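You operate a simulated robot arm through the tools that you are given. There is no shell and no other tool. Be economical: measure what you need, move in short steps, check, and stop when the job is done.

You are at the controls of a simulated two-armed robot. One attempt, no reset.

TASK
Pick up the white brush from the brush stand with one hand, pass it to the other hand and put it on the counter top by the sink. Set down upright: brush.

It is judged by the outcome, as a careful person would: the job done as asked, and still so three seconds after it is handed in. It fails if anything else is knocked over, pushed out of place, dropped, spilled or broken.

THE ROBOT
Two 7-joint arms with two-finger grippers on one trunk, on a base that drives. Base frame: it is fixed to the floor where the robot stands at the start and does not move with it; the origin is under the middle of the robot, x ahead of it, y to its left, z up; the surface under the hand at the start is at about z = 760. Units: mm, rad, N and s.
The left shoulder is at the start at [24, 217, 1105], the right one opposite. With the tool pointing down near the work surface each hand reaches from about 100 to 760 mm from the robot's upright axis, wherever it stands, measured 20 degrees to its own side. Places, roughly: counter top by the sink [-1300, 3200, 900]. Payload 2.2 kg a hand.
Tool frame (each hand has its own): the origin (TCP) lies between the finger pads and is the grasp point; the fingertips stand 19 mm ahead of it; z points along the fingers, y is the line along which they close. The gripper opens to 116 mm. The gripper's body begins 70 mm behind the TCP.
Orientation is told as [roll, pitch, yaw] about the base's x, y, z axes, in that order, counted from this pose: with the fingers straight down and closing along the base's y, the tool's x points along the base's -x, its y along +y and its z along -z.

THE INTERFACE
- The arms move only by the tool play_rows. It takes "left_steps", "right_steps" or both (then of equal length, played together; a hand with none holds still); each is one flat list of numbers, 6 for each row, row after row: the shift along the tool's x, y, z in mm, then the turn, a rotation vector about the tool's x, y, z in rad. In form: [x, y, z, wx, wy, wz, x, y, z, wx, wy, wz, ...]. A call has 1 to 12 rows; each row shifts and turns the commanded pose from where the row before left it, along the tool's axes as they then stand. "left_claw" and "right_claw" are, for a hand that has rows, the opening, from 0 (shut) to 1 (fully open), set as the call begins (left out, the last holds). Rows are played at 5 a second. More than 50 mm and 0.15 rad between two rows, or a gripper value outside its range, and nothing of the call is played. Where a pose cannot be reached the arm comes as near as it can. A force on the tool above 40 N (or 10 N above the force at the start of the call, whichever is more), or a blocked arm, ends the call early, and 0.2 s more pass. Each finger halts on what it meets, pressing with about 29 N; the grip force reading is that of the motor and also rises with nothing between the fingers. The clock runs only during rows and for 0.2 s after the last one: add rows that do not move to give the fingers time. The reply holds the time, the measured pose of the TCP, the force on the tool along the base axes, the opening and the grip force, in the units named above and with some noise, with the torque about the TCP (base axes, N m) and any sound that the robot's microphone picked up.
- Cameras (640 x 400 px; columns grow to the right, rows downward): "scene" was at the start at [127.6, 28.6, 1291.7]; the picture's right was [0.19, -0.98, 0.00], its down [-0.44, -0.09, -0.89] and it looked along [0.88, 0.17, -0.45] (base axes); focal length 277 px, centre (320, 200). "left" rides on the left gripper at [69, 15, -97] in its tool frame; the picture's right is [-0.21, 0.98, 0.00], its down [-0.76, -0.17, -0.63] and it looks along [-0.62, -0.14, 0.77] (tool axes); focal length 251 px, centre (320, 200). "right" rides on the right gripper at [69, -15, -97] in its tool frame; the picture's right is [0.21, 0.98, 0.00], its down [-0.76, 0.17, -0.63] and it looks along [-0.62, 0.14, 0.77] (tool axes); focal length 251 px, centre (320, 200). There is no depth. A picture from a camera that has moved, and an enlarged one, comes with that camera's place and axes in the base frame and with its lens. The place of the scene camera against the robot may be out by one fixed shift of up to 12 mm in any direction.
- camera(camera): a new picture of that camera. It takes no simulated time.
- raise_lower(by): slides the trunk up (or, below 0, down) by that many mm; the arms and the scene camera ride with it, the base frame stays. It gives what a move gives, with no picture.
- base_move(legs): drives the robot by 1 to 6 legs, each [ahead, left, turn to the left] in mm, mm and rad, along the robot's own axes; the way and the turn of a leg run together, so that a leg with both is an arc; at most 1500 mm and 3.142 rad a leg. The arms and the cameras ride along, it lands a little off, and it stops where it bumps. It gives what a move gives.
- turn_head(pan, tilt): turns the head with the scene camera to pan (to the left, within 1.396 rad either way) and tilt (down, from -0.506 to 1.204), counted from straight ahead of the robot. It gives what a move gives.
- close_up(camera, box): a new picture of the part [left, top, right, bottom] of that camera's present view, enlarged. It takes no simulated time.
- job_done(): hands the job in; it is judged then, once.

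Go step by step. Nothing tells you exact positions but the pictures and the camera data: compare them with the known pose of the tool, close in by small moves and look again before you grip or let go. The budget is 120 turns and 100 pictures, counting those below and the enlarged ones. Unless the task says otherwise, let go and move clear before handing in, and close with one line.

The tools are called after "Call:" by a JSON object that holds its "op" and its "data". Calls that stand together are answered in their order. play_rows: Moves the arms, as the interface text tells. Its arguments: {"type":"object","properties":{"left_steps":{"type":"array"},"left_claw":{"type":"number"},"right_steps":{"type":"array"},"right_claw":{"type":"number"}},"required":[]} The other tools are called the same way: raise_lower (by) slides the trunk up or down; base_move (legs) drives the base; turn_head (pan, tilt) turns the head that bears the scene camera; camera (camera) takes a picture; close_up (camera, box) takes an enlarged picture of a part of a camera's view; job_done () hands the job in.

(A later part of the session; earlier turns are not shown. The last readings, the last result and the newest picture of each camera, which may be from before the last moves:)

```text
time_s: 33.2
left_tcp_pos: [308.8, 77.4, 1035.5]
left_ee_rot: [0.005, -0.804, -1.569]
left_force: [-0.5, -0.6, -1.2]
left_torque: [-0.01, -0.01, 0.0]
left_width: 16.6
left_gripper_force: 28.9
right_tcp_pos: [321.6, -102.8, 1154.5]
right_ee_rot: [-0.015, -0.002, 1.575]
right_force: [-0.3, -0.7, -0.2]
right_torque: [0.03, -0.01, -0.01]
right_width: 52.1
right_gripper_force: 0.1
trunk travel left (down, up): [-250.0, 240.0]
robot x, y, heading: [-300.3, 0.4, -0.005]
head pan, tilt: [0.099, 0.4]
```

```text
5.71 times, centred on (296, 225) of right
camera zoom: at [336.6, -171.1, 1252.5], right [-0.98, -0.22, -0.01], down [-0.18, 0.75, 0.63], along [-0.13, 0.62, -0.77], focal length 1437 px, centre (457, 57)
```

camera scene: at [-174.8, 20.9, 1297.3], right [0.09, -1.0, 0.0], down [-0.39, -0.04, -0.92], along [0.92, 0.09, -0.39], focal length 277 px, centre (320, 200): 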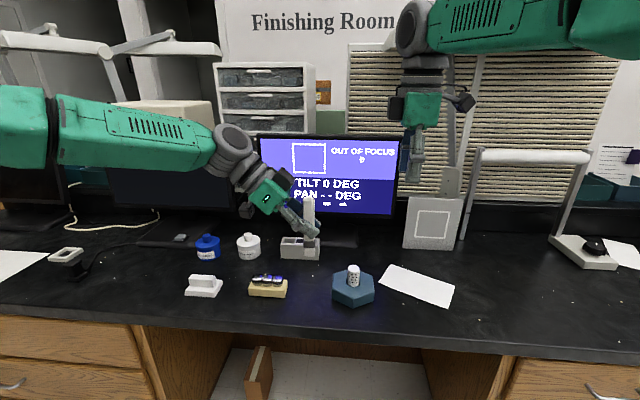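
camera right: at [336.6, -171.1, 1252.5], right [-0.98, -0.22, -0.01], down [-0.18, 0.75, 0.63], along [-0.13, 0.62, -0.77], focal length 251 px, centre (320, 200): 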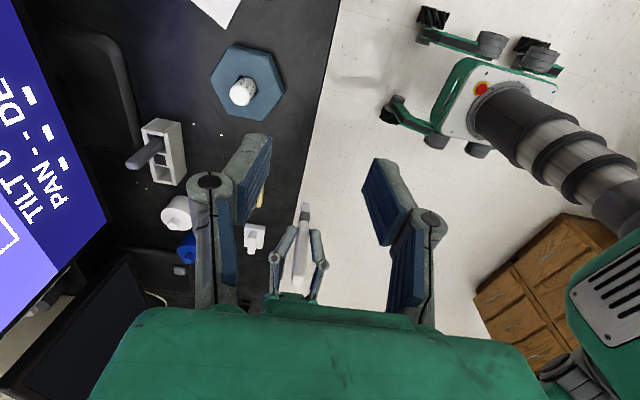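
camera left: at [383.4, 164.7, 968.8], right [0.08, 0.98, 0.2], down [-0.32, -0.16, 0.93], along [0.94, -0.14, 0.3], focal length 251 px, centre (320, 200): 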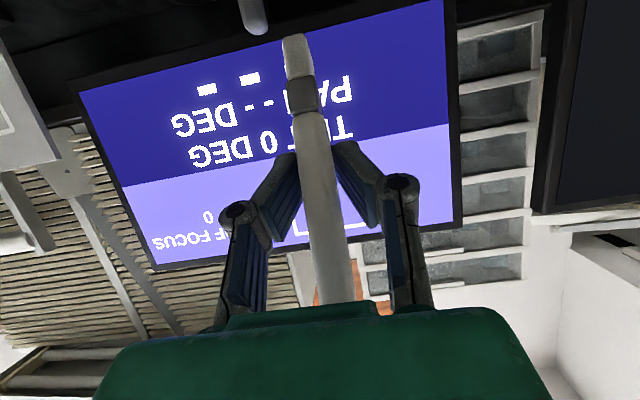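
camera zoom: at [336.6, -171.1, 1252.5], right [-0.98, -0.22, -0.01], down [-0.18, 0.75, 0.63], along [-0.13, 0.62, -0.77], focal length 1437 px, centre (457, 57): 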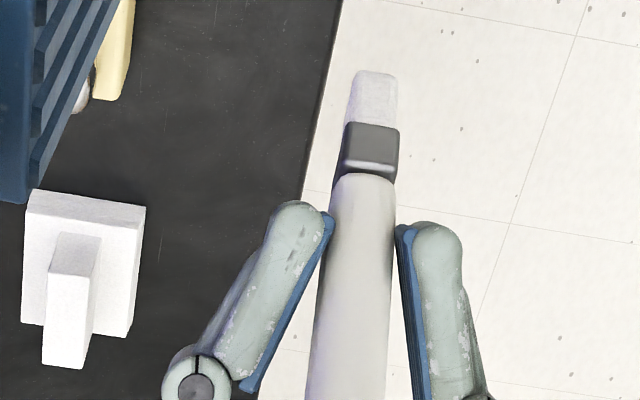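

From the side, about 52 mm of handle is free above the left fingers and the left hand's box clears by about 20 mm. I'll bring the right hand over the brush tip.

Call:
{"op": "play_rows", "data": {"right_steps": [-36, 2.5, 0, 0, 0, 0, -36, 2.5, 0, 0, 0, 0, -36, 2.5, 0, 0, 0, 0, -36, 2.5, 0, 0, 0, 0, -36, 2.5, 0, 0, 0, 0, 0, 0, 0, 0, 0, 0]}}

Call:
{"op": "camera", "data": {"camera": "scene"}}

Call:
{"op": "camera", "data": {"camera": "right"}}

```text
time_s: 34.6
left_tcp_pos: [307.7, 77.0, 1034.7]
left_ee_rot: [0.005, -0.804, -1.569]
left_force: [-0.1, 0.3, -0.8]
left_torque: [0.0, 0.01, -0.02]
left_width: 16.5
left_gripper_force: 29.1
right_tcp_pos: [296.9, 24.8, 1154.4]
right_ee_rot: [-0.017, -0.001, 1.578]
right_force: [-0.3, -0.6, -0.8]
right_torque: [0.0, -0.02, 0.03]
right_width: 52.3
right_gripper_force: 0.0
right hand out of reach, approached as far as the arm can: row 3, 4, 5
trunk travel left (down, up): [-250.0, 240.0]
robot x, y, heading: [-305.8, 0.0, -0.006]
head pan, tilt: [0.099, 0.4]
```

```text
61 pictures are left
camera scene: at [-175.2, 21.1, 1297.4], right [0.09, -1.0, 0.0], down [-0.39, -0.04, -0.92], along [0.92, 0.09, -0.39], focal length 277 px, centre (320, 200)
```

scene: 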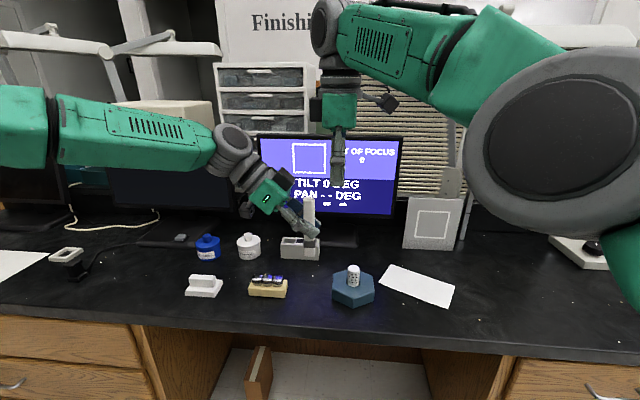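

```text
60 pictures are left
camera right: at [311.8, -44.3, 1251.8], right [-0.98, -0.22, -0.02], down [-0.18, 0.75, 0.63], along [-0.13, 0.62, -0.78], focal length 251 px, centre (320, 200)
```

right: 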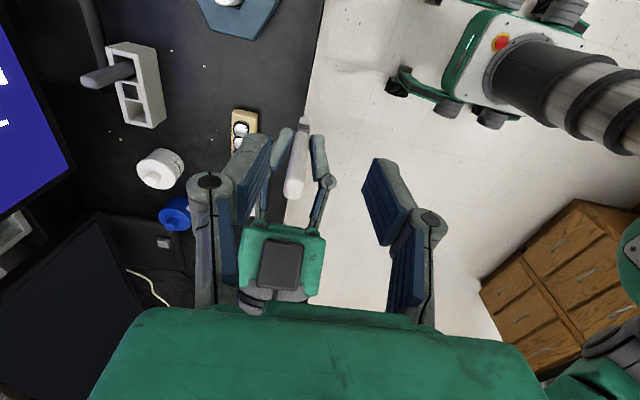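

The right arm is at its reach limit at y≈25, so I'll meet in the middle: move the right hand back a bit and bring the brush to y≈−10.

Call:
{"op": "play_rows", "data": {"right_steps": [30, 0, 0, 0, 0, 0, 30, 0, 0, 0, 0, 0, 30, 0, 0, 0, 0, 0, 0, 0, 0, 0, 0, 0]}}

Call:
{"op": "play_rows", "data": {"left_steps": [-15, 2, 15.4, 0, 0, 0, -15, 2, 15.4, 0, 0, 0, -15, 2, 15.4, 0, 0, 0, -16, 2, 16.4, 0, 0, 0, 0, 0, 0, 0, 0, 0]}}

Call:
{"op": "close_up", "data": {"camera": "scene", "box": [240, 100, 432, 220]}}

Call:
{"op": "camera", "data": {"camera": "right"}}

```text
time_s: 35.6
left_tcp_pos: [308.6, 77.7, 1035.3]
left_ee_rot: [0.005, -0.804, -1.569]
left_force: [0.1, 0.9, 0.0]
left_torque: [-0.02, 0.05, 0.01]
left_width: 16.3
left_gripper_force: 29.1
right_tcp_pos: [290.7, -63.2, 1148.3]
right_ee_rot: [-0.012, -0.001, 1.568]
right_force: [0.4, -0.1, 0.2]
right_torque: [0.03, -0.01, 0.0]
right_width: 52.1
right_gripper_force: 0.1
trunk travel left (down, up): [-250.0, 240.0]
robot x, y, heading: [-303.5, -1.7, -0.006]
head pan, tilt: [0.099, 0.4]
```

```text
time_s: 36.8
left_tcp_pos: [317.4, -11.9, 1036.1]
left_ee_rot: [0.005, -0.806, -1.569]
left_force: [0.2, 0.6, -0.9]
left_torque: [0.0, 0.01, 0.0]
left_width: 16.2
left_gripper_force: 28.9
right_tcp_pos: [290.3, -63.2, 1147.6]
right_ee_rot: [-0.014, -0.002, 1.568]
right_force: [-1.1, -0.6, 0.2]
right_torque: [0.01, -0.01, 0.0]
right_width: 52.2
right_gripper_force: 0.2
trunk travel left (down, up): [-250.0, 240.0]
robot x, y, heading: [-304.9, -0.9, -0.004]
head pan, tilt: [0.099, 0.4]
```

```text
3.33 times, centred on (336, 160) of scene
camera zoom: at [-175.0, 20.3, 1297.4], right [0.09, -1.0, 0.0], down [-0.39, -0.04, -0.92], along [0.92, 0.09, -0.39], focal length 925 px, centre (267, 333)
```

zoom: 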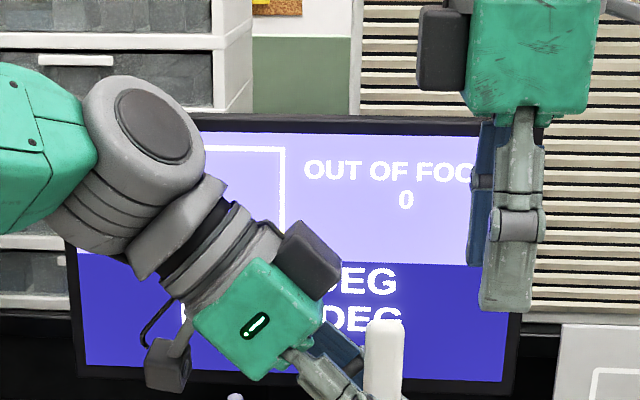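

```text
58 pictures are left
camera right: at [304.8, -133.3, 1245.3], right [-0.98, -0.21, -0.01], down [-0.17, 0.76, 0.63], along [-0.12, 0.62, -0.77], focal length 251 px, centre (320, 200)
```

right: 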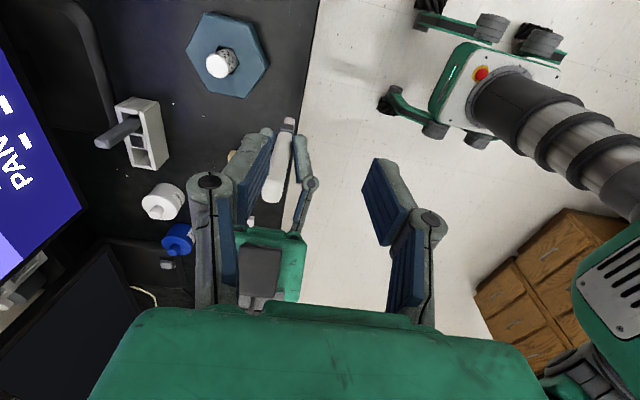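

The geometry looks clear. I'll move the right hand sideways over the brush.

Call:
{"op": "play_rows", "data": {"right_steps": [-17, -9, 0, 0, 0, 0, -17, -9, 0, 0, 0, 0, -17, -9, 0, 0, 0, 0, 0, 0, 0, 0, 0, 0]}}

Call:
{"op": "close_up", "data": {"camera": "scene", "box": [240, 100, 432, 220]}}

Call:
{"op": "camera", "data": {"camera": "right"}}

```text
time_s: 37.8
left_tcp_pos: [316.0, -11.1, 1036.3]
left_ee_rot: [0.007, -0.803, -1.569]
left_force: [-0.2, 0.2, 0.1]
left_torque: [-0.03, 0.0, 0.01]
left_width: 16.3
left_gripper_force: 29.2
right_tcp_pos: [316.5, -12.3, 1148.4]
right_ee_rot: [-0.015, -0.002, 1.569]
right_force: [-0.1, -1.0, -0.4]
right_torque: [0.0, -0.02, -0.02]
right_width: 52.0
right_gripper_force: 0.1
right hand out of reach, approached as far as the arm can: row 3
trunk travel left (down, up): [-250.0, 240.0]
robot x, y, heading: [-305.1, 6.5, -0.006]
head pan, tilt: [0.099, 0.4]
```

```text
3.33 times, centred on (336, 160) of scene
camera zoom: at [-175.1, 20.9, 1297.4], right [0.09, -1.0, 0.0], down [-0.39, -0.04, -0.92], along [0.92, 0.09, -0.39], focal length 925 px, centre (267, 333)
```

zoom: 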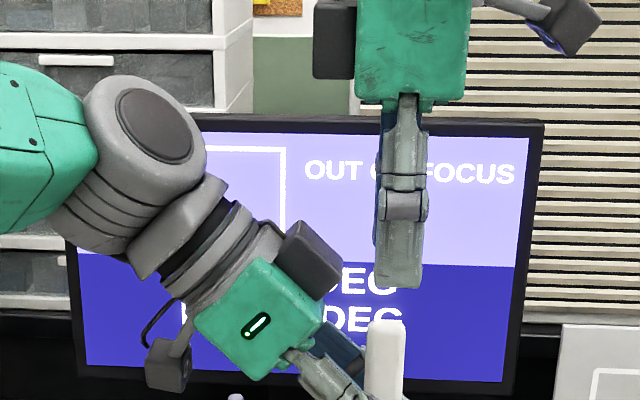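

```text
56 pictures are left
camera right: at [330.5, -82.0, 1246.7], right [-0.98, -0.21, -0.01], down [-0.17, 0.76, 0.63], along [-0.12, 0.62, -0.78], focal length 251 px, centre (320, 200)
```

right: 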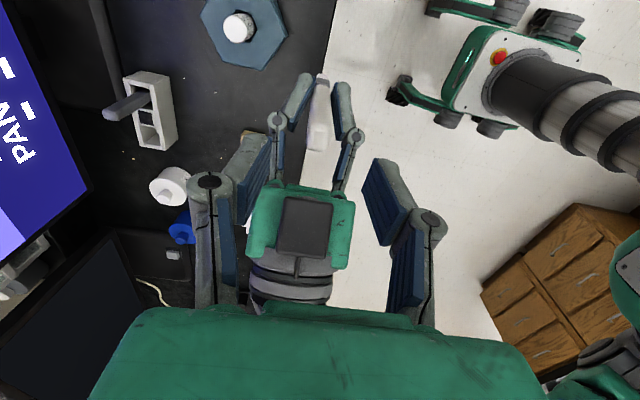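

Well aligned. I'll lower the right hand in two steps with a check in between.

Call:
{"op": "play_rows", "data": {"right_steps": [0, -3, 20, 0, 0, 0, 0, 0, 20, 0, 0, 0, 0, 0, 0, 0, 0, 0]}}

Call:
{"op": "close_up", "data": {"camera": "scene", "box": [240, 120, 432, 240]}}

Call:
{"op": "camera", "data": {"camera": "right"}}

```text
time_s: 38.6
left_tcp_pos: [318.3, -11.7, 1035.7]
left_ee_rot: [0.005, -0.803, -1.569]
left_force: [-0.7, -0.2, -0.4]
left_torque: [0.02, -0.02, 0.02]
left_width: 16.4
left_gripper_force: 28.7
right_tcp_pos: [319.7, -15.2, 1108.0]
right_ee_rot: [-0.014, -0.001, 1.569]
right_force: [-0.2, -0.5, 0.7]
right_torque: [0.0, -0.02, 0.01]
right_width: 51.9
right_gripper_force: 0.0
trunk travel left (down, up): [-250.0, 240.0]
robot x, y, heading: [-308.2, 2.6, -0.005]
head pan, tilt: [0.099, 0.4]
```

```text
3.33 times, centred on (336, 180) of scene
camera zoom: at [-174.7, 20.2, 1297.3], right [0.09, -1.0, 0.0], down [-0.39, -0.04, -0.92], along [0.92, 0.09, -0.39], focal length 925 px, centre (267, 267)
```

zoom: 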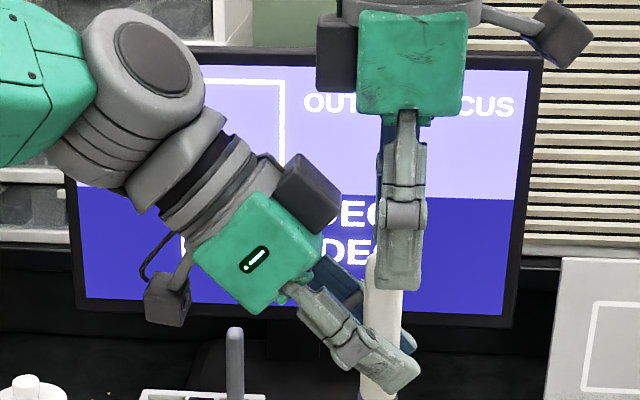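

```text
54 pictures are left
camera right: at [334.1, -85.0, 1206.0], right [-0.98, -0.21, -0.01], down [-0.17, 0.76, 0.63], along [-0.12, 0.62, -0.77], focal length 251 px, centre (320, 200)
```

right: 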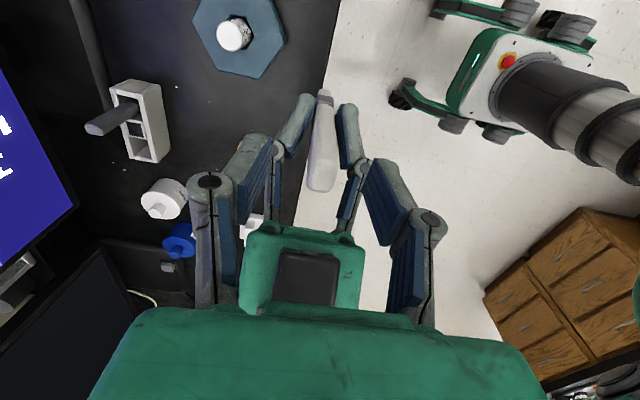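

The brush is about 10 mm further left than the right hand's centre. I'll shift the right hand, then lower it about 30 mm more.

Call:
{"op": "play_rows", "data": {"right_steps": [-5, 0, 0, 0, 0, 0, -5, 0, 0, 0, 0, 0, 0, 0, 16, 0, 0, 0, 0, 0, 14, 0, 0, 0, 0, 0, 0, 0, 0, 0]}}

Call:
{"op": "close_up", "data": {"camera": "scene", "box": [240, 140, 432, 260]}}

Call:
{"op": "close_up", "data": {"camera": "right", "box": [160, 60, 480, 260]}}

```text
time_s: 39.8
left_tcp_pos: [316.8, -9.7, 1033.7]
left_ee_rot: [0.004, -0.8, -1.568]
left_force: [2.5, 7.3, -18.3]
left_torque: [-0.5, -0.57, -0.05]
left_width: 16.6
left_gripper_force: 28.6
right_tcp_pos: [320.9, -8.2, 1081.3]
right_ee_rot: [-0.015, -0.002, 1.569]
right_force: [-3.6, -8.3, 18.2]
right_torque: [0.11, 0.75, 0.15]
right_width: 57.2
right_gripper_force: 2.7
trunk travel left (down, up): [-250.0, 240.0]
robot x, y, heading: [-309.6, 1.4, -0.002]
head pan, tilt: [0.099, 0.4]
```

```text
3.33 times, centred on (336, 200) of scene
camera zoom: at [-174.8, 20.6, 1297.3], right [0.09, -1.0, 0.0], down [-0.39, -0.04, -0.92], along [0.92, 0.09, -0.39], focal length 925 px, centre (267, 200)
```

zoom: 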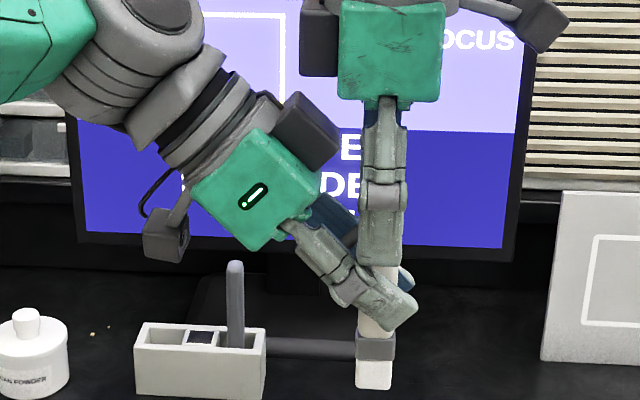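

```text
2.00 times, centred on (320, 160) of right
camera zoom: at [335.8, -76.3, 1178.4], right [-0.98, -0.21, -0.02], down [-0.17, 0.76, 0.63], along [-0.12, 0.62, -0.78], focal length 503 px, centre (320, 280)
```

zoom: 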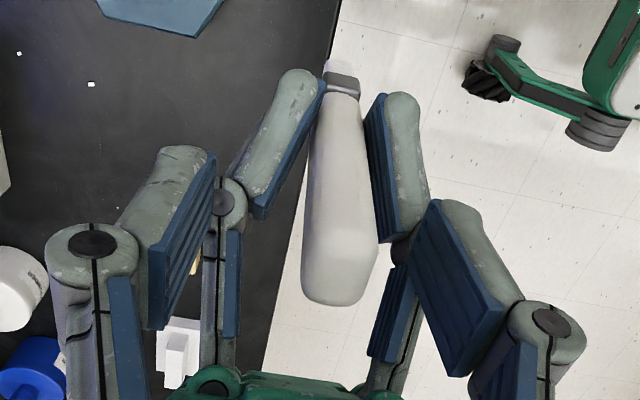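

The right finger touched the left hand's knuckle. I'll back up, narrow the right opening so its fingers fit inside the knuckles, and come down less.

Call:
{"op": "play_rows", "data": {"right_steps": [0, 0, -12, 0, 0, 0, 0, 2, 0, 0, 0, 0, 0, 0, 0, 0, 0, 0]}}

Call:
{"op": "play_rows", "data": {"right_steps": [0, 0, 0, 0, 0, 0, 0, 0, 0, 0, 0, 0], "right_claw": 0.27}}

Call:
{"op": "close_up", "data": {"camera": "right", "box": [160, 60, 480, 260]}}

Call:
{"op": "close_up", "data": {"camera": "scene", "box": [304, 180, 400, 240]}}

```text
time_s: 40.6
left_tcp_pos: [317.4, -12.3, 1036.3]
left_ee_rot: [0.006, -0.804, -1.57]
left_force: [-0.4, 4.4, 0.1]
left_torque: [-0.11, -0.02, -0.1]
left_width: 16.3
left_gripper_force: 29.1
right_tcp_pos: [317.6, -3.9, 1089.6]
right_ee_rot: [-0.012, -0.004, 1.572]
right_force: [1.5, -4.6, -0.4]
right_torque: [-0.14, 0.0, 0.11]
right_width: 52.1
right_gripper_force: 0.0
trunk travel left (down, up): [-250.0, 240.0]
robot x, y, heading: [-303.4, 0.7, -0.006]
head pan, tilt: [0.099, 0.4]
```

```text
time_s: 41.2
left_tcp_pos: [316.7, -11.6, 1036.3]
left_ee_rot: [0.006, -0.805, -1.568]
left_force: [-0.3, 0.1, -0.5]
left_torque: [0.01, 0.0, 0.04]
left_width: 16.3
left_gripper_force: 28.9
right_tcp_pos: [318.7, -4.3, 1090.9]
right_ee_rot: [-0.015, -0.002, 1.57]
right_force: [-0.1, -0.3, 0.5]
right_torque: [-0.01, -0.02, 0.02]
right_width: 31.3
right_gripper_force: 0.1
trunk travel left (down, up): [-250.0, 240.0]
robot x, y, heading: [-307.5, 0.5, -0.003]
head pan, tilt: [0.099, 0.4]
```

```text
2.00 times, centred on (320, 160) of right
camera zoom: at [333.0, -73.6, 1188.0], right [-0.98, -0.21, -0.01], down [-0.17, 0.76, 0.63], along [-0.12, 0.62, -0.77], focal length 503 px, centre (320, 280)
```

zoom: 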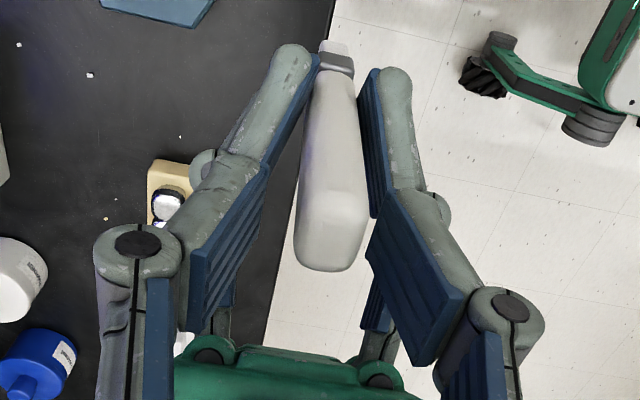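

```text
6.67 times, centred on (352, 210) of scene
camera zoom: at [-174.7, 20.5, 1297.3], right [0.09, -1.0, 0.0], down [-0.39, -0.04, -0.92], along [0.92, 0.09, -0.39], focal length 1850 px, centre (107, 133)
```

zoom: 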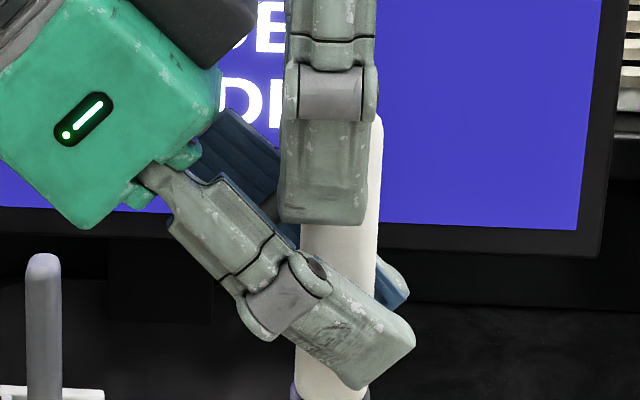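

The right fingers now straddle the handle's top ~28 mm. After a small centering shift I'll close the right gripper.

Call:
{"op": "play_rows", "data": {"right_steps": [5, 1, 2, 0, 0, 0, 0, 0, 0, 0, 0, 0]}}

Call:
{"op": "play_rows", "data": {"right_steps": [0, 0, 0, 0, 0, 0, 0, 0, 0, 0, 0, 0, 0, 0, 0, 0, 0, 0], "right_claw": 0}}

Call:
{"op": "close_up", "data": {"camera": "scene", "box": [304, 180, 400, 240]}}

Call:
{"op": "close_up", "data": {"camera": "right", "box": [160, 60, 480, 260]}}

```text
time_s: 41.8
left_tcp_pos: [317.4, -11.3, 1035.9]
left_ee_rot: [0.007, -0.806, -1.569]
left_force: [0.6, -0.1, -1.4]
left_torque: [0.02, -0.01, 0.01]
left_width: 16.4
left_gripper_force: 29.1
right_tcp_pos: [316.2, -9.9, 1089.0]
right_ee_rot: [-0.013, -0.001, 1.569]
right_force: [0.7, 0.3, -0.1]
right_torque: [-0.01, 0.01, 0.02]
right_width: 31.2
right_gripper_force: 0.0
trunk travel left (down, up): [-250.0, 240.0]
robot x, y, heading: [-303.7, 1.9, -0.005]
head pan, tilt: [0.099, 0.4]
```

```text
time_s: 42.6
left_tcp_pos: [316.6, -12.0, 1034.9]
left_ee_rot: [0.006, -0.804, -1.57]
left_force: [-2.0, 0.7, -0.7]
left_torque: [-0.04, 0.0, -0.04]
left_width: 16.7
left_gripper_force: 28.7
right_tcp_pos: [316.3, -11.2, 1089.1]
right_ee_rot: [-0.014, -0.002, 1.568]
right_force: [1.8, -1.0, -0.1]
right_torque: [-0.02, -0.03, 0.06]
right_width: 16.7
right_gripper_force: 29.2
trunk travel left (down, up): [-250.0, 240.0]
robot x, y, heading: [-307.6, -1.9, -0.009]
head pan, tilt: [0.099, 0.4]
```

```text
6.67 times, centred on (352, 210) of scene
camera zoom: at [-174.7, 20.4, 1297.3], right [0.09, -1.0, 0.0], down [-0.39, -0.04, -0.92], along [0.92, 0.09, -0.39], focal length 1850 px, centre (107, 133)
```

zoom: 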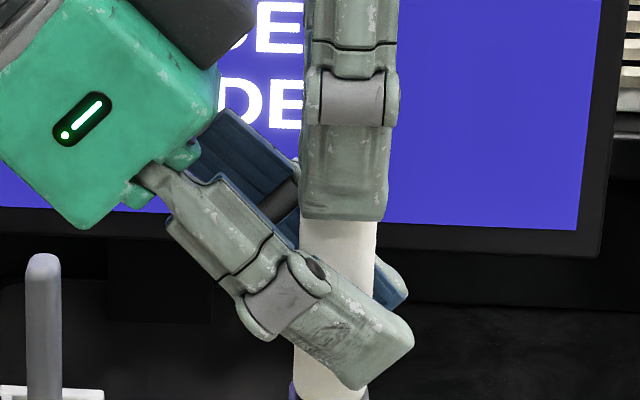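

```text
2.00 times, centred on (320, 160) of right
camera zoom: at [331.2, -79.4, 1186.4], right [-0.98, -0.21, -0.01], down [-0.17, 0.76, 0.63], along [-0.12, 0.62, -0.78], focal length 503 px, centre (320, 280)
```

zoom: 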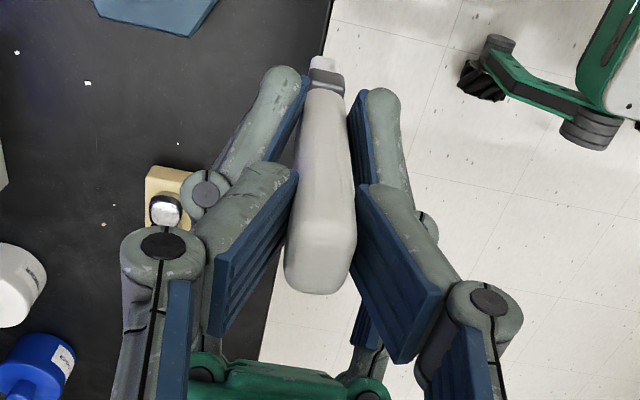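

Both hands hold the brush. I'll open the left hand moderately and withdraw it along its own axis.

Call:
{"op": "play_rows", "data": {"left_steps": [0, 0, 0, 0, 0, 0, 0, 0, 0, 0, 0, 0, 0, 0, 0, 0, 0, 0], "left_claw": 0.35}}

Call:
{"op": "play_rows", "data": {"left_steps": [0, 0, -10, 0, 0, 0, 0, 0, -15, 0, 0, 0, 0, 0, -25, 0, 0, 0, 0, 0, -40, 0, 0, 0, 0, 0, -40, 0, 0, 0]}}

Call:
{"op": "camera", "data": {"camera": "scene"}}

Call:
{"op": "close_up", "data": {"camera": "right", "box": [160, 60, 480, 260]}}

```text
time_s: 43.4
left_tcp_pos: [317.8, -10.6, 1035.9]
left_ee_rot: [0.006, -0.804, -1.569]
left_force: [0.4, 0.9, -1.0]
left_torque: [-0.01, -0.04, 0.02]
left_width: 40.8
left_gripper_force: 0.0
right_tcp_pos: [315.6, -10.6, 1088.9]
right_ee_rot: [-0.013, -0.002, 1.57]
right_force: [0.3, 0.1, -0.6]
right_torque: [-0.03, 0.01, -0.02]
right_width: 16.3
right_gripper_force: 29.6
trunk travel left (down, up): [-250.0, 240.0]
robot x, y, heading: [-308.9, 0.8, -0.01]
head pan, tilt: [0.099, 0.4]
```

```text
time_s: 44.6
left_tcp_pos: [315.3, 85.9, 1126.4]
left_ee_rot: [0.006, -0.805, -1.571]
left_force: [0.1, 0.5, 0.5]
left_torque: [0.0, 0.0, 0.03]
left_width: 40.7
left_gripper_force: 0.2
right_tcp_pos: [315.1, -8.6, 1089.4]
right_ee_rot: [-0.015, -0.001, 1.571]
right_force: [-0.5, 0.9, 0.3]
right_torque: [0.03, -0.01, 0.01]
right_width: 16.6
right_gripper_force: 28.9
trunk travel left (down, up): [-250.0, 240.0]
robot x, y, heading: [-302.0, 5.5, -0.006]
head pan, tilt: [0.099, 0.4]
```

```text
47 pictures are left
camera scene: at [-175.8, 22.7, 1297.5], right [0.09, -1.0, 0.0], down [-0.39, -0.04, -0.92], along [0.92, 0.09, -0.39], focal length 277 px, centre (320, 200)
```

scene: 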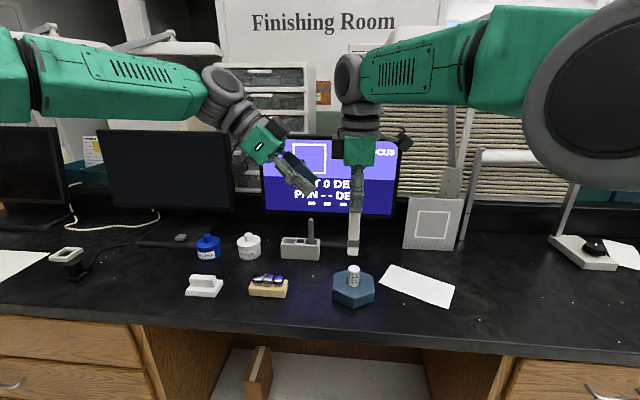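

```text
2.00 times, centred on (320, 160) of right
camera zoom: at [330.4, -77.9, 1187.1], right [-0.98, -0.21, -0.01], down [-0.17, 0.76, 0.63], along [-0.12, 0.62, -0.78], focal length 503 px, centre (320, 280)
```

zoom: 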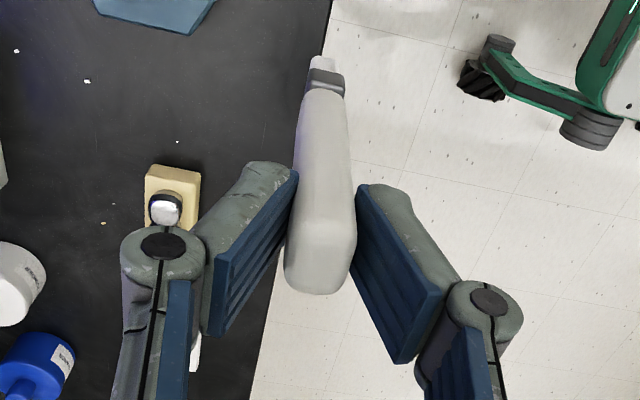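

The right hand alone holds the brush upright. I'll tuck the left arm outward, raise the trunk for the 900 mm counter, then back off and turn left.

Call:
{"op": "play_rows", "data": {"left_steps": [21, -20, -21.5, 0, 0, 0, 21, -20, -21.5, 0, 0, 0, 21, -20, -21.5, 0, 0, 0, 21, -20, -21.5, 0, 0, 0, 21, -20, -21.5, 0, 0, 0]}}

Call:
{"op": "raise_lower", "data": {"by": 120}}

Call:
{"op": "base_move", "data": {"legs": [[-350, 0, 0], [0, 0, 1.571]]}}

Call:
{"op": "camera", "data": {"camera": "scene"}}

```text
time_s: 45.8
left_tcp_pos: [212.6, 232.7, 1122.1]
left_ee_rot: [0.006, -0.806, -1.572]
left_force: [0.2, 0.6, 0.0]
left_torque: [0.01, -0.02, 0.0]
left_width: 40.5
left_gripper_force: 0.0
right_tcp_pos: [315.3, -10.0, 1090.2]
right_ee_rot: [-0.013, -0.003, 1.569]
right_force: [-0.4, -0.1, 0.8]
right_torque: [-0.02, -0.01, 0.03]
right_width: 16.1
right_gripper_force: 28.8
trunk travel left (down, up): [-250.0, 240.0]
robot x, y, heading: [-306.7, 3.1, -0.007]
head pan, tilt: [0.099, 0.4]
```

```text
time_s: 47.3
left_tcp_pos: [213.8, 231.4, 1242.5]
left_ee_rot: [0.004, -0.805, -1.57]
left_force: [0.2, 0.2, -0.2]
left_torque: [0.03, 0.01, -0.01]
left_width: 40.8
left_gripper_force: 0.0
right_tcp_pos: [316.4, -10.9, 1208.6]
right_ee_rot: [-0.012, -0.003, 1.569]
right_force: [0.1, 0.0, -0.5]
right_torque: [0.02, -0.03, 0.0]
right_width: 16.5
right_gripper_force: 29.1
trunk travel left (down, up): [-370.0, 120.0]
robot x, y, heading: [-304.0, 0.4, -0.002]
head pan, tilt: [0.099, 0.4]
```

```text
time_s: 53.4
left_tcp_pos: [-893.9, 522.9, 1241.3]
left_ee_rot: [0.005, -0.803, 0.003]
left_force: [-0.2, -0.8, 1.0]
left_torque: [0.03, -0.01, -0.01]
left_width: 40.3
left_gripper_force: 0.1
right_tcp_pos: [-651.3, 626.3, 1208.6]
right_ee_rot: [-0.013, -0.004, 3.137]
right_force: [0.1, -0.1, -0.4]
right_torque: [0.0, 0.0, -0.02]
right_width: 16.5
right_gripper_force: 29.0
trunk travel left (down, up): [-370.0, 120.0]
robot x, y, heading: [-665.2, 2.7, 1.562]
head pan, tilt: [0.099, 0.4]
```

```text
45 pictures are left
camera scene: at [-682.8, 148.7, 1417.4], right [1.0, 0.09, 0.0], down [0.04, -0.39, -0.92], along [-0.08, 0.92, -0.39], focal length 277 px, centre (320, 200)
```

scene: 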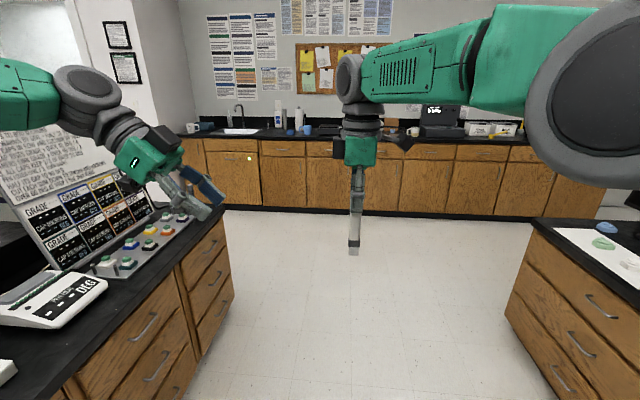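

The aisle is clear between the islands, with the sink counter ahead on the left. I'll drive ahead, then shift left and look again.

Call:
{"op": "base_move", "data": {"legs": [[1500, 0, 0], [550, 0, 0], [0, 500, 0]]}}

Call:
{"op": "camera", "data": {"camera": "scene"}}

```text
time_s: 66.2
left_tcp_pos: [-1337.2, 2592.9, 1246.0]
left_ee_rot: [0.01, -0.796, 0.003]
left_force: [-0.9, -0.4, 1.4]
left_torque: [0.02, 0.06, 0.0]
left_width: 40.6
left_gripper_force: 0.1
right_tcp_pos: [-1097.8, 2699.7, 1213.6]
right_ee_rot: [-0.016, -0.01, -3.136]
right_force: [-0.1, 0.0, -0.2]
right_torque: [0.04, 0.04, 0.01]
right_width: 16.4
right_gripper_force: 28.7
trunk travel left (down, up): [-370.0, 120.0]
robot x, y, heading: [-1115.4, 2077.4, 1.571]
head pan, tilt: [0.099, 0.4]
```

```text
44 pictures are left
camera scene: at [-1130.0, 2224.8, 1417.5], right [0.99, 0.1, 0.0], down [0.04, -0.39, -0.92], along [-0.09, 0.91, -0.39], focal length 277 px, centre (320, 200)
```

scene: 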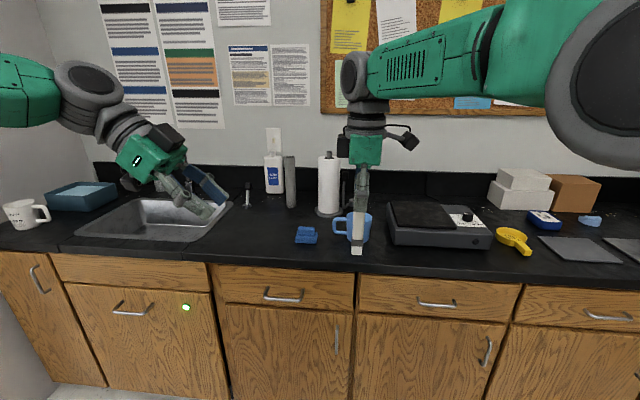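

Between the sink and the blue sponge there is a clear patch at about (−1400, 3085). I'll retract the left hand so it stays clear of the faucet, then drive left 300 and ahead ~350.

Call:
{"op": "play_rows", "data": {"left_steps": [0, -40, 0, 0, 0, 0, 0, -40, 0, 0, 0, 0, 0, -40, 0, 0, 0, 0, 0, -40, 0, 0, 0, 0]}}

Call:
{"op": "base_move", "data": {"legs": [[0, 300, 0], [360, 0, 0]]}}

Call:
{"op": "turn_head", "data": {"pan": 0.0, "tilt": 0.6}}

Call:
{"op": "camera", "data": {"camera": "scene"}}

Call:
{"op": "camera", "data": {"camera": "right"}}

```text
time_s: 67.2
left_tcp_pos: [-1328.7, 2428.9, 1246.6]
left_ee_rot: [0.019, -0.788, -0.003]
left_force: [-0.5, -0.4, -0.1]
left_torque: [0.05, 0.03, 0.02]
left_width: 40.6
left_gripper_force: 0.1
right_tcp_pos: [-1090.0, 2693.1, 1216.4]
right_ee_rot: [-0.022, -0.016, -3.138]
right_force: [0.9, -0.2, 0.7]
right_torque: [0.02, 0.06, 0.01]
right_width: 16.4
right_gripper_force: 28.4
trunk travel left (down, up): [-370.0, 120.0]
robot x, y, heading: [-1114.7, 2076.6, 1.572]
head pan, tilt: [0.099, 0.4]
```

```text
time_s: 71.1
left_tcp_pos: [-1621.2, 2784.2, 1247.6]
left_ee_rot: [0.015, -0.78, 0.005]
left_force: [0.1, -1.0, 0.3]
left_torque: [0.02, 0.0, 0.04]
left_width: 40.5
left_gripper_force: 0.0
right_tcp_pos: [-1384.2, 3047.6, 1215.1]
right_ee_rot: [-0.018, -0.026, -3.134]
right_force: [1.8, 0.2, 0.0]
right_torque: [0.01, 0.13, 0.0]
right_width: 16.5
right_gripper_force: 28.1
trunk travel left (down, up): [-370.0, 120.0]
robot x, y, heading: [-1414.0, 2432.7, 1.573]
head pan, tilt: [0.099, 0.4]
```

```text
time_s: 71.9
left_tcp_pos: [-1614.8, 2783.0, 1248.3]
left_ee_rot: [0.016, -0.775, 0.0]
left_force: [-0.1, -0.8, 0.5]
left_torque: [0.02, 0.06, 0.01]
left_width: 40.6
left_gripper_force: 0.1
right_tcp_pos: [-1375.0, 3049.0, 1216.6]
right_ee_rot: [-0.021, -0.027, -3.138]
right_force: [0.8, 0.4, -0.4]
right_torque: [-0.02, 0.09, 0.0]
right_width: 16.6
right_gripper_force: 28.9
trunk travel left (down, up): [-370.0, 120.0]
robot x, y, heading: [-1408.1, 2431.9, 1.578]
head pan, tilt: [0.0, 0.6]
```

```text
43 pictures are left
camera scene: at [-1397.0, 2574.0, 1399.2], right [1.0, 0.0, -0.01], down [-0.01, -0.57, -0.82], along [-0.01, 0.82, -0.57], focal length 277 px, centre (320, 200)
```

scene: 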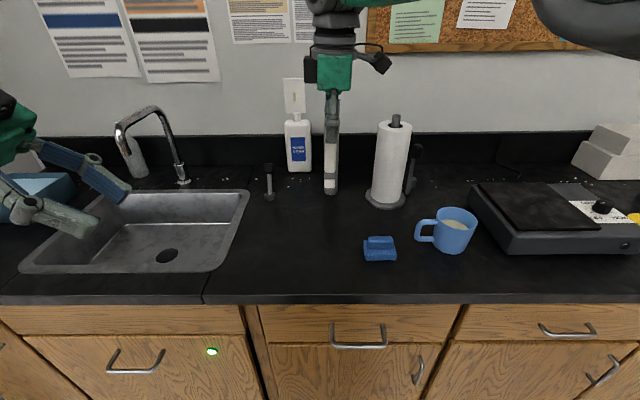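

```text
42 pictures are left
camera right: at [-1303.3, 3061.6, 1312.9], right [0.22, -0.98, -0.03], down [-0.74, -0.18, 0.65], along [-0.64, -0.12, -0.76], focal length 251 px, centre (320, 200)
```

right: 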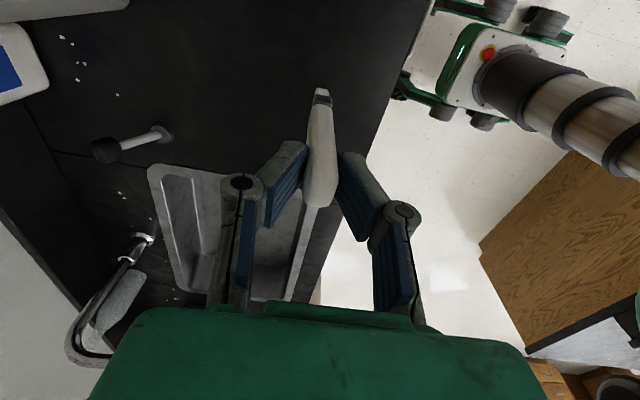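

The upper body seems to lean slightly. I'll take a still reading to see whether it is still drifting.

Call:
{"op": "play_rows", "data": {"left_steps": [0, 0, 0, 0, 0, 0, 0, 0, 0, 0, 0, 0, 0, 0, 0, 0, 0, 0, 0, 0, 0, 0, 0, 0, 0, 0, 0, 0, 0, 0]}}

Call:
{"op": "close_up", "data": {"camera": "scene", "box": [240, 60, 432, 280]}}

```text
time_s: 73.1
left_tcp_pos: [-1659.1, 2782.0, 1242.7]
left_ee_rot: [0.017, -0.81, 0.001]
left_force: [0.2, 1.1, -0.3]
left_torque: [-0.03, -0.01, -0.04]
left_width: 40.4
left_gripper_force: 0.1
right_tcp_pos: [-1421.8, 3045.3, 1217.2]
right_ee_rot: [-0.023, 0.002, -3.133]
right_force: [-0.2, 0.1, -1.1]
right_torque: [0.01, -0.06, 0.0]
right_width: 16.5
right_gripper_force: 29.2
trunk travel left (down, up): [-370.0, 120.0]
robot x, y, heading: [-1422.9, 2431.0, 1.581]
head pan, tilt: [0.0, 0.6]
```

```text
1.82 times, centred on (336, 170) of scene
camera zoom: at [-1429.3, 2572.9, 1399.2], right [1.0, 0.01, 0.0], down [0.0, -0.57, -0.82], along [0.0, 0.82, -0.57], focal length 504 px, centre (291, 254)
```

zoom: 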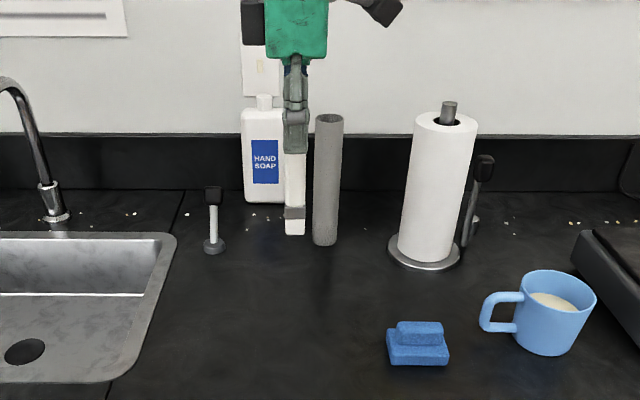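

The body is swaying on its tall trunk. I'll lower the trunk, which is needed anyway, and see if it settles; the brush bottom will still be about 65 mm above the counter.

Call:
{"op": "raise_lower", "data": {"by": -110}}

Call:
{"op": "play_rows", "data": {"left_steps": [0, 0, 0, 0, 0, 0, 0, 0, 0, 0, 0, 0, 0, 0, 0, 0, 0, 0, 0, 0, 0, 0, 0, 0, 0, 0, 0, 0, 0, 0]}}

Call:
{"op": "play_rows", "data": {"left_steps": [0, 0, 0, 0, 0, 0, 0, 0, 0, 0, 0, 0, 0, 0, 0, 0, 0, 0, 0, 0, 0, 0, 0, 0, 0, 0, 0, 0, 0, 0]}}

Call:
{"op": "camera", "data": {"camera": "scene"}}

```text
time_s: 74.5
left_tcp_pos: [-1614.1, 2780.4, 1139.9]
left_ee_rot: [0.019, -0.773, -0.006]
left_force: [0.0, -0.9, -0.1]
left_torque: [0.04, 0.05, 0.06]
left_width: 40.5
left_gripper_force: 0.0
right_tcp_pos: [-1375.1, 3047.3, 1108.2]
right_ee_rot: [-0.02, -0.027, -3.138]
right_force: [2.0, 0.2, -0.5]
right_torque: [-0.01, 0.14, -0.02]
right_width: 16.5
right_gripper_force: 29.3
trunk travel left (down, up): [-260.0, 230.0]
robot x, y, heading: [-1411.3, 2430.2, 1.579]
head pan, tilt: [0.0, 0.6]
```

```text
time_s: 75.7
left_tcp_pos: [-1664.2, 2782.1, 1131.5]
left_ee_rot: [0.02, -0.815, 0.001]
left_force: [-0.6, 0.3, 0.4]
left_torque: [-0.02, -0.06, -0.04]
left_width: 40.5
left_gripper_force: 0.0
right_tcp_pos: [-1427.3, 3044.3, 1105.4]
right_ee_rot: [-0.022, 0.008, -3.131]
right_force: [-1.1, -0.6, -0.7]
right_torque: [0.03, -0.14, -0.03]
right_width: 16.2
right_gripper_force: 28.9
trunk travel left (down, up): [-260.0, 230.0]
robot x, y, heading: [-1421.4, 2430.7, 1.574]
head pan, tilt: [0.0, 0.6]
```

```text
time_s: 76.9
left_tcp_pos: [-1638.9, 2780.2, 1133.3]
left_ee_rot: [0.018, -0.793, 0.0]
left_force: [0.2, -0.3, -0.5]
left_torque: [-0.01, 0.03, -0.01]
left_width: 40.7
left_gripper_force: 0.1
right_tcp_pos: [-1401.0, 3047.4, 1108.1]
right_ee_rot: [-0.02, -0.012, -3.135]
right_force: [0.1, -0.2, -0.5]
right_torque: [-0.04, 0.09, -0.03]
right_width: 16.2
right_gripper_force: 28.6
trunk travel left (down, up): [-260.0, 230.0]
robot x, y, heading: [-1412.3, 2430.7, 1.581]
head pan, tilt: [0.0, 0.6]
```

```text
40 pictures are left
camera scene: at [-1435.0, 2572.6, 1289.3], right [1.0, 0.01, 0.01], down [0.01, -0.57, -0.82], along [0.0, 0.82, -0.57], focal length 277 px, centre (320, 200)
```

scene: 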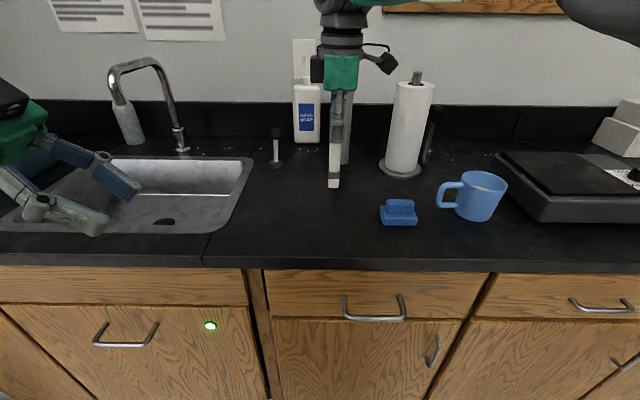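

Still swaying about ±25 mm. I'll wait longer in short samples to see whether it decays.

Call:
{"op": "play_rows", "data": {"left_steps": [0, 0, 0, 0, 0, 0]}}

Call:
{"op": "play_rows", "data": {"left_steps": [0, 0, 0, 0, 0, 0]}}

Call:
{"op": "play_rows", "data": {"left_steps": [0, 0, 0, 0, 0, 0]}}

Call:
{"op": "play_rows", "data": {"left_steps": [0, 0, 0, 0, 0, 0]}}

Call:
{"op": "play_rows", "data": {"left_steps": [0, 0, 0, 0, 0, 0]}}

Call:
{"op": "play_rows", "data": {"left_steps": [0, 0, 0, 0, 0, 0]}}

```text
time_s: 77.3
left_tcp_pos: [-1643.9, 2781.7, 1134.3]
left_ee_rot: [0.018, -0.798, 0.002]
left_force: [0.4, 0.3, 1.7]
left_torque: [0.01, -0.03, 0.02]
left_width: 40.4
left_gripper_force: 0.0
right_tcp_pos: [-1406.2, 3044.7, 1106.5]
right_ee_rot: [-0.022, -0.008, -3.136]
right_force: [1.1, 0.9, -0.6]
right_torque: [0.01, -0.01, 0.03]
right_width: 16.4
right_gripper_force: 29.2
trunk travel left (down, up): [-260.0, 230.0]
robot x, y, heading: [-1420.7, 2431.6, 1.576]
head pan, tilt: [0.0, 0.6]
```

```text
time_s: 77.7
left_tcp_pos: [-1650.0, 2780.2, 1134.0]
left_ee_rot: [0.019, -0.803, 0.001]
left_force: [0.6, 0.9, -0.2]
left_torque: [0.01, 0.01, -0.01]
left_width: 40.9
left_gripper_force: 0.0
right_tcp_pos: [-1413.0, 3047.6, 1107.7]
right_ee_rot: [-0.02, -0.002, -3.135]
right_force: [-0.1, 1.1, -0.5]
right_torque: [0.0, -0.03, 0.0]
right_width: 16.7
right_gripper_force: 29.2
trunk travel left (down, up): [-260.0, 230.0]
robot x, y, heading: [-1418.2, 2433.4, 1.571]
head pan, tilt: [0.0, 0.6]
```

```text
time_s: 78.1
left_tcp_pos: [-1631.9, 2781.7, 1136.3]
left_ee_rot: [0.017, -0.79, 0.0]
left_force: [-0.5, -0.8, 0.0]
left_torque: [0.01, -0.04, 0.02]
left_width: 40.3
left_gripper_force: 0.1
right_tcp_pos: [-1395.4, 3044.0, 1106.4]
right_ee_rot: [-0.021, -0.013, -3.135]
right_force: [1.5, -0.5, 0.5]
right_torque: [0.0, 0.04, 0.0]
right_width: 16.4
right_gripper_force: 29.1
trunk travel left (down, up): [-260.0, 230.0]
robot x, y, heading: [-1418.0, 2431.9, 1.577]
head pan, tilt: [0.0, 0.6]
```

```text
time_s: 78.5
left_tcp_pos: [-1660.8, 2781.5, 1133.9]
left_ee_rot: [0.018, -0.812, 0.001]
left_force: [-0.3, 0.3, -0.1]
left_torque: [0.0, -0.01, -0.04]
left_width: 40.7
left_gripper_force: 0.0
right_tcp_pos: [-1423.0, 3047.4, 1105.8]
right_ee_rot: [-0.022, 0.007, -3.134]
right_force: [-0.9, 0.2, -0.2]
right_torque: [-0.01, -0.09, 0.02]
right_width: 16.7
right_gripper_force: 29.1
trunk travel left (down, up): [-260.0, 230.0]
robot x, y, heading: [-1421.3, 2428.0, 1.578]
head pan, tilt: [0.0, 0.6]
```

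```text
time_s: 78.9
left_tcp_pos: [-1623.2, 2780.4, 1137.2]
left_ee_rot: [0.018, -0.782, 0.0]
left_force: [-0.5, -1.1, 0.3]
left_torque: [0.03, 0.04, 0.01]
left_width: 40.5
left_gripper_force: 0.1
right_tcp_pos: [-1385.5, 3045.9, 1106.6]
right_ee_rot: [-0.02, -0.023, -3.137]
right_force: [1.3, 0.4, 0.6]
right_torque: [0.01, 0.13, 0.02]
right_width: 16.4
right_gripper_force: 29.4
trunk travel left (down, up): [-260.0, 230.0]
robot x, y, heading: [-1412.4, 2431.9, 1.576]
head pan, tilt: [0.0, 0.6]
```

```text
time_s: 79.3
left_tcp_pos: [-1668.9, 2781.8, 1131.8]
left_ee_rot: [0.019, -0.818, 0.003]
left_force: [0.4, -0.6, 0.1]
left_torque: [-0.02, -0.02, 0.0]
left_width: 40.9
left_gripper_force: 0.1
right_tcp_pos: [-1431.6, 3046.7, 1106.8]
right_ee_rot: [-0.021, 0.011, -3.132]
right_force: [-0.8, 0.2, -1.3]
right_torque: [-0.01, -0.09, -0.02]
right_width: 16.4
right_gripper_force: 28.4
trunk travel left (down, up): [-260.0, 230.0]
robot x, y, heading: [-1420.4, 2429.7, 1.576]
head pan, tilt: [0.0, 0.6]
```

It is a lightly damped sideways rocking from the strafing drive. I'll wait it out.

Call:
{"op": "play_rows", "data": {"left_steps": [0, 0, 0, 0, 0, 0, 0, 0, 0, 0, 0, 0, 0, 0, 0, 0, 0, 0, 0, 0, 0, 0, 0, 0, 0, 0, 0, 0, 0, 0, 0, 0, 0, 0, 0, 0, 0, 0, 0, 0, 0, 0, 0, 0, 0, 0, 0, 0, 0, 0, 0, 0, 0, 0, 0, 0, 0, 0, 0, 0, 0, 0, 0, 0, 0, 0, 0, 0, 0, 0, 0, 0]}}

Call:
{"op": "play_rows", "data": {"left_steps": [0, 0, 0, 0, 0, 0, 0, 0, 0, 0, 0, 0, 0, 0, 0, 0, 0, 0, 0, 0, 0, 0, 0, 0, 0, 0, 0, 0, 0, 0, 0, 0, 0, 0, 0, 0, 0, 0, 0, 0, 0, 0, 0, 0, 0, 0, 0, 0, 0, 0, 0, 0, 0, 0, 0, 0, 0, 0, 0, 0, 0, 0, 0, 0, 0, 0, 0, 0, 0, 0, 0, 0]}}

Call:
{"op": "play_rows", "data": {"left_steps": [0, 0, 0, 0, 0, 0]}}

Call:
{"op": "play_rows", "data": {"left_steps": [0, 0, 0, 0, 0, 0]}}

Call:
{"op": "play_rows", "data": {"left_steps": [0, 0, 0, 0, 0, 0]}}

Call:
{"op": "play_rows", "data": {"left_steps": [0, 0, 0, 0, 0, 0]}}

```text
time_s: 81.9
left_tcp_pos: [-1661.4, 2781.6, 1132.0]
left_ee_rot: [0.019, -0.812, 0.0]
left_force: [-1.1, 0.2, -0.3]
left_torque: [-0.03, -0.02, -0.01]
left_width: 40.8
left_gripper_force: 0.1
right_tcp_pos: [-1423.7, 3046.8, 1106.8]
right_ee_rot: [-0.02, 0.006, -3.133]
right_force: [-0.7, 0.1, -0.2]
right_torque: [-0.03, -0.06, 0.04]
right_width: 16.6
right_gripper_force: 29.1
trunk travel left (down, up): [-260.0, 230.0]
robot x, y, heading: [-1419.9, 2431.2, 1.58]
head pan, tilt: [0.0, 0.6]
```

```text
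time_s: 84.5
left_tcp_pos: [-1651.9, 2780.7, 1134.6]
left_ee_rot: [0.02, -0.804, -0.001]
left_force: [0.0, -0.1, 0.3]
left_torque: [-0.04, 0.0, -0.04]
left_width: 40.6
left_gripper_force: 0.2
right_tcp_pos: [-1414.3, 3046.6, 1106.5]
right_ee_rot: [-0.02, -0.002, -3.132]
right_force: [-1.1, 0.1, -0.5]
right_torque: [-0.01, -0.03, 0.02]
right_width: 16.3
right_gripper_force: 29.3
trunk travel left (down, up): [-260.0, 230.0]
robot x, y, heading: [-1418.2, 2430.0, 1.577]
head pan, tilt: [0.0, 0.6]
```

```text
time_s: 84.9
left_tcp_pos: [-1631.8, 2781.6, 1136.0]
left_ee_rot: [0.018, -0.788, 0.001]
left_force: [-1.0, 0.3, -0.4]
left_torque: [-0.02, 0.04, 0.0]
left_width: 40.6
left_gripper_force: 0.2
right_tcp_pos: [-1394.1, 3045.1, 1106.3]
right_ee_rot: [-0.021, -0.015, -3.136]
right_force: [0.2, -0.2, -0.7]
right_torque: [-0.02, 0.05, 0.0]
right_width: 16.2
right_gripper_force: 29.1
trunk travel left (down, up): [-260.0, 230.0]
robot x, y, heading: [-1414.1, 2429.5, 1.58]
head pan, tilt: [0.0, 0.6]
```

```text
time_s: 85.3
left_tcp_pos: [-1661.7, 2781.3, 1132.6]
left_ee_rot: [0.021, -0.812, 0.001]
left_force: [0.0, 0.7, 0.5]
left_torque: [-0.04, 0.0, -0.01]
left_width: 40.9
left_gripper_force: 0.0
right_tcp_pos: [-1422.9, 3046.7, 1106.9]
right_ee_rot: [-0.023, 0.003, -3.134]
right_force: [0.2, 0.0, -0.8]
right_torque: [-0.03, -0.03, 0.01]
right_width: 16.5
right_gripper_force: 28.9
trunk travel left (down, up): [-260.0, 230.0]
robot x, y, heading: [-1418.8, 2435.1, 1.581]
head pan, tilt: [0.0, 0.6]
```

```text
time_s: 85.7
left_tcp_pos: [-1627.2, 2781.3, 1136.9]
left_ee_rot: [0.018, -0.785, -0.001]
left_force: [0.9, 0.8, 1.0]
left_torque: [0.03, 0.09, 0.03]
left_width: 40.8
left_gripper_force: 0.0
right_tcp_pos: [-1388.4, 3047.3, 1106.6]
right_ee_rot: [-0.02, -0.02, -3.136]
right_force: [0.8, 0.3, 0.2]
right_torque: [0.0, 0.09, 0.03]
right_width: 16.5
right_gripper_force: 29.0
trunk travel left (down, up): [-260.0, 230.0]
robot x, y, heading: [-1410.5, 2431.8, 1.576]
head pan, tilt: [0.0, 0.6]
```

```text
time_s: 86.1
left_tcp_pos: [-1663.8, 2782.1, 1130.6]
left_ee_rot: [0.019, -0.817, 0.002]
left_force: [-0.7, 0.5, 0.4]
left_torque: [0.01, 0.0, 0.03]
left_width: 40.6
left_gripper_force: 0.0
right_tcp_pos: [-1426.9, 3045.4, 1106.1]
right_ee_rot: [-0.02, 0.009, -3.133]
right_force: [-0.2, 0.3, -1.0]
right_torque: [-0.01, -0.11, -0.02]
right_width: 16.4
right_gripper_force: 29.7
trunk travel left (down, up): [-260.0, 230.0]
robot x, y, heading: [-1421.3, 2435.6, 1.578]
head pan, tilt: [0.0, 0.6]
```

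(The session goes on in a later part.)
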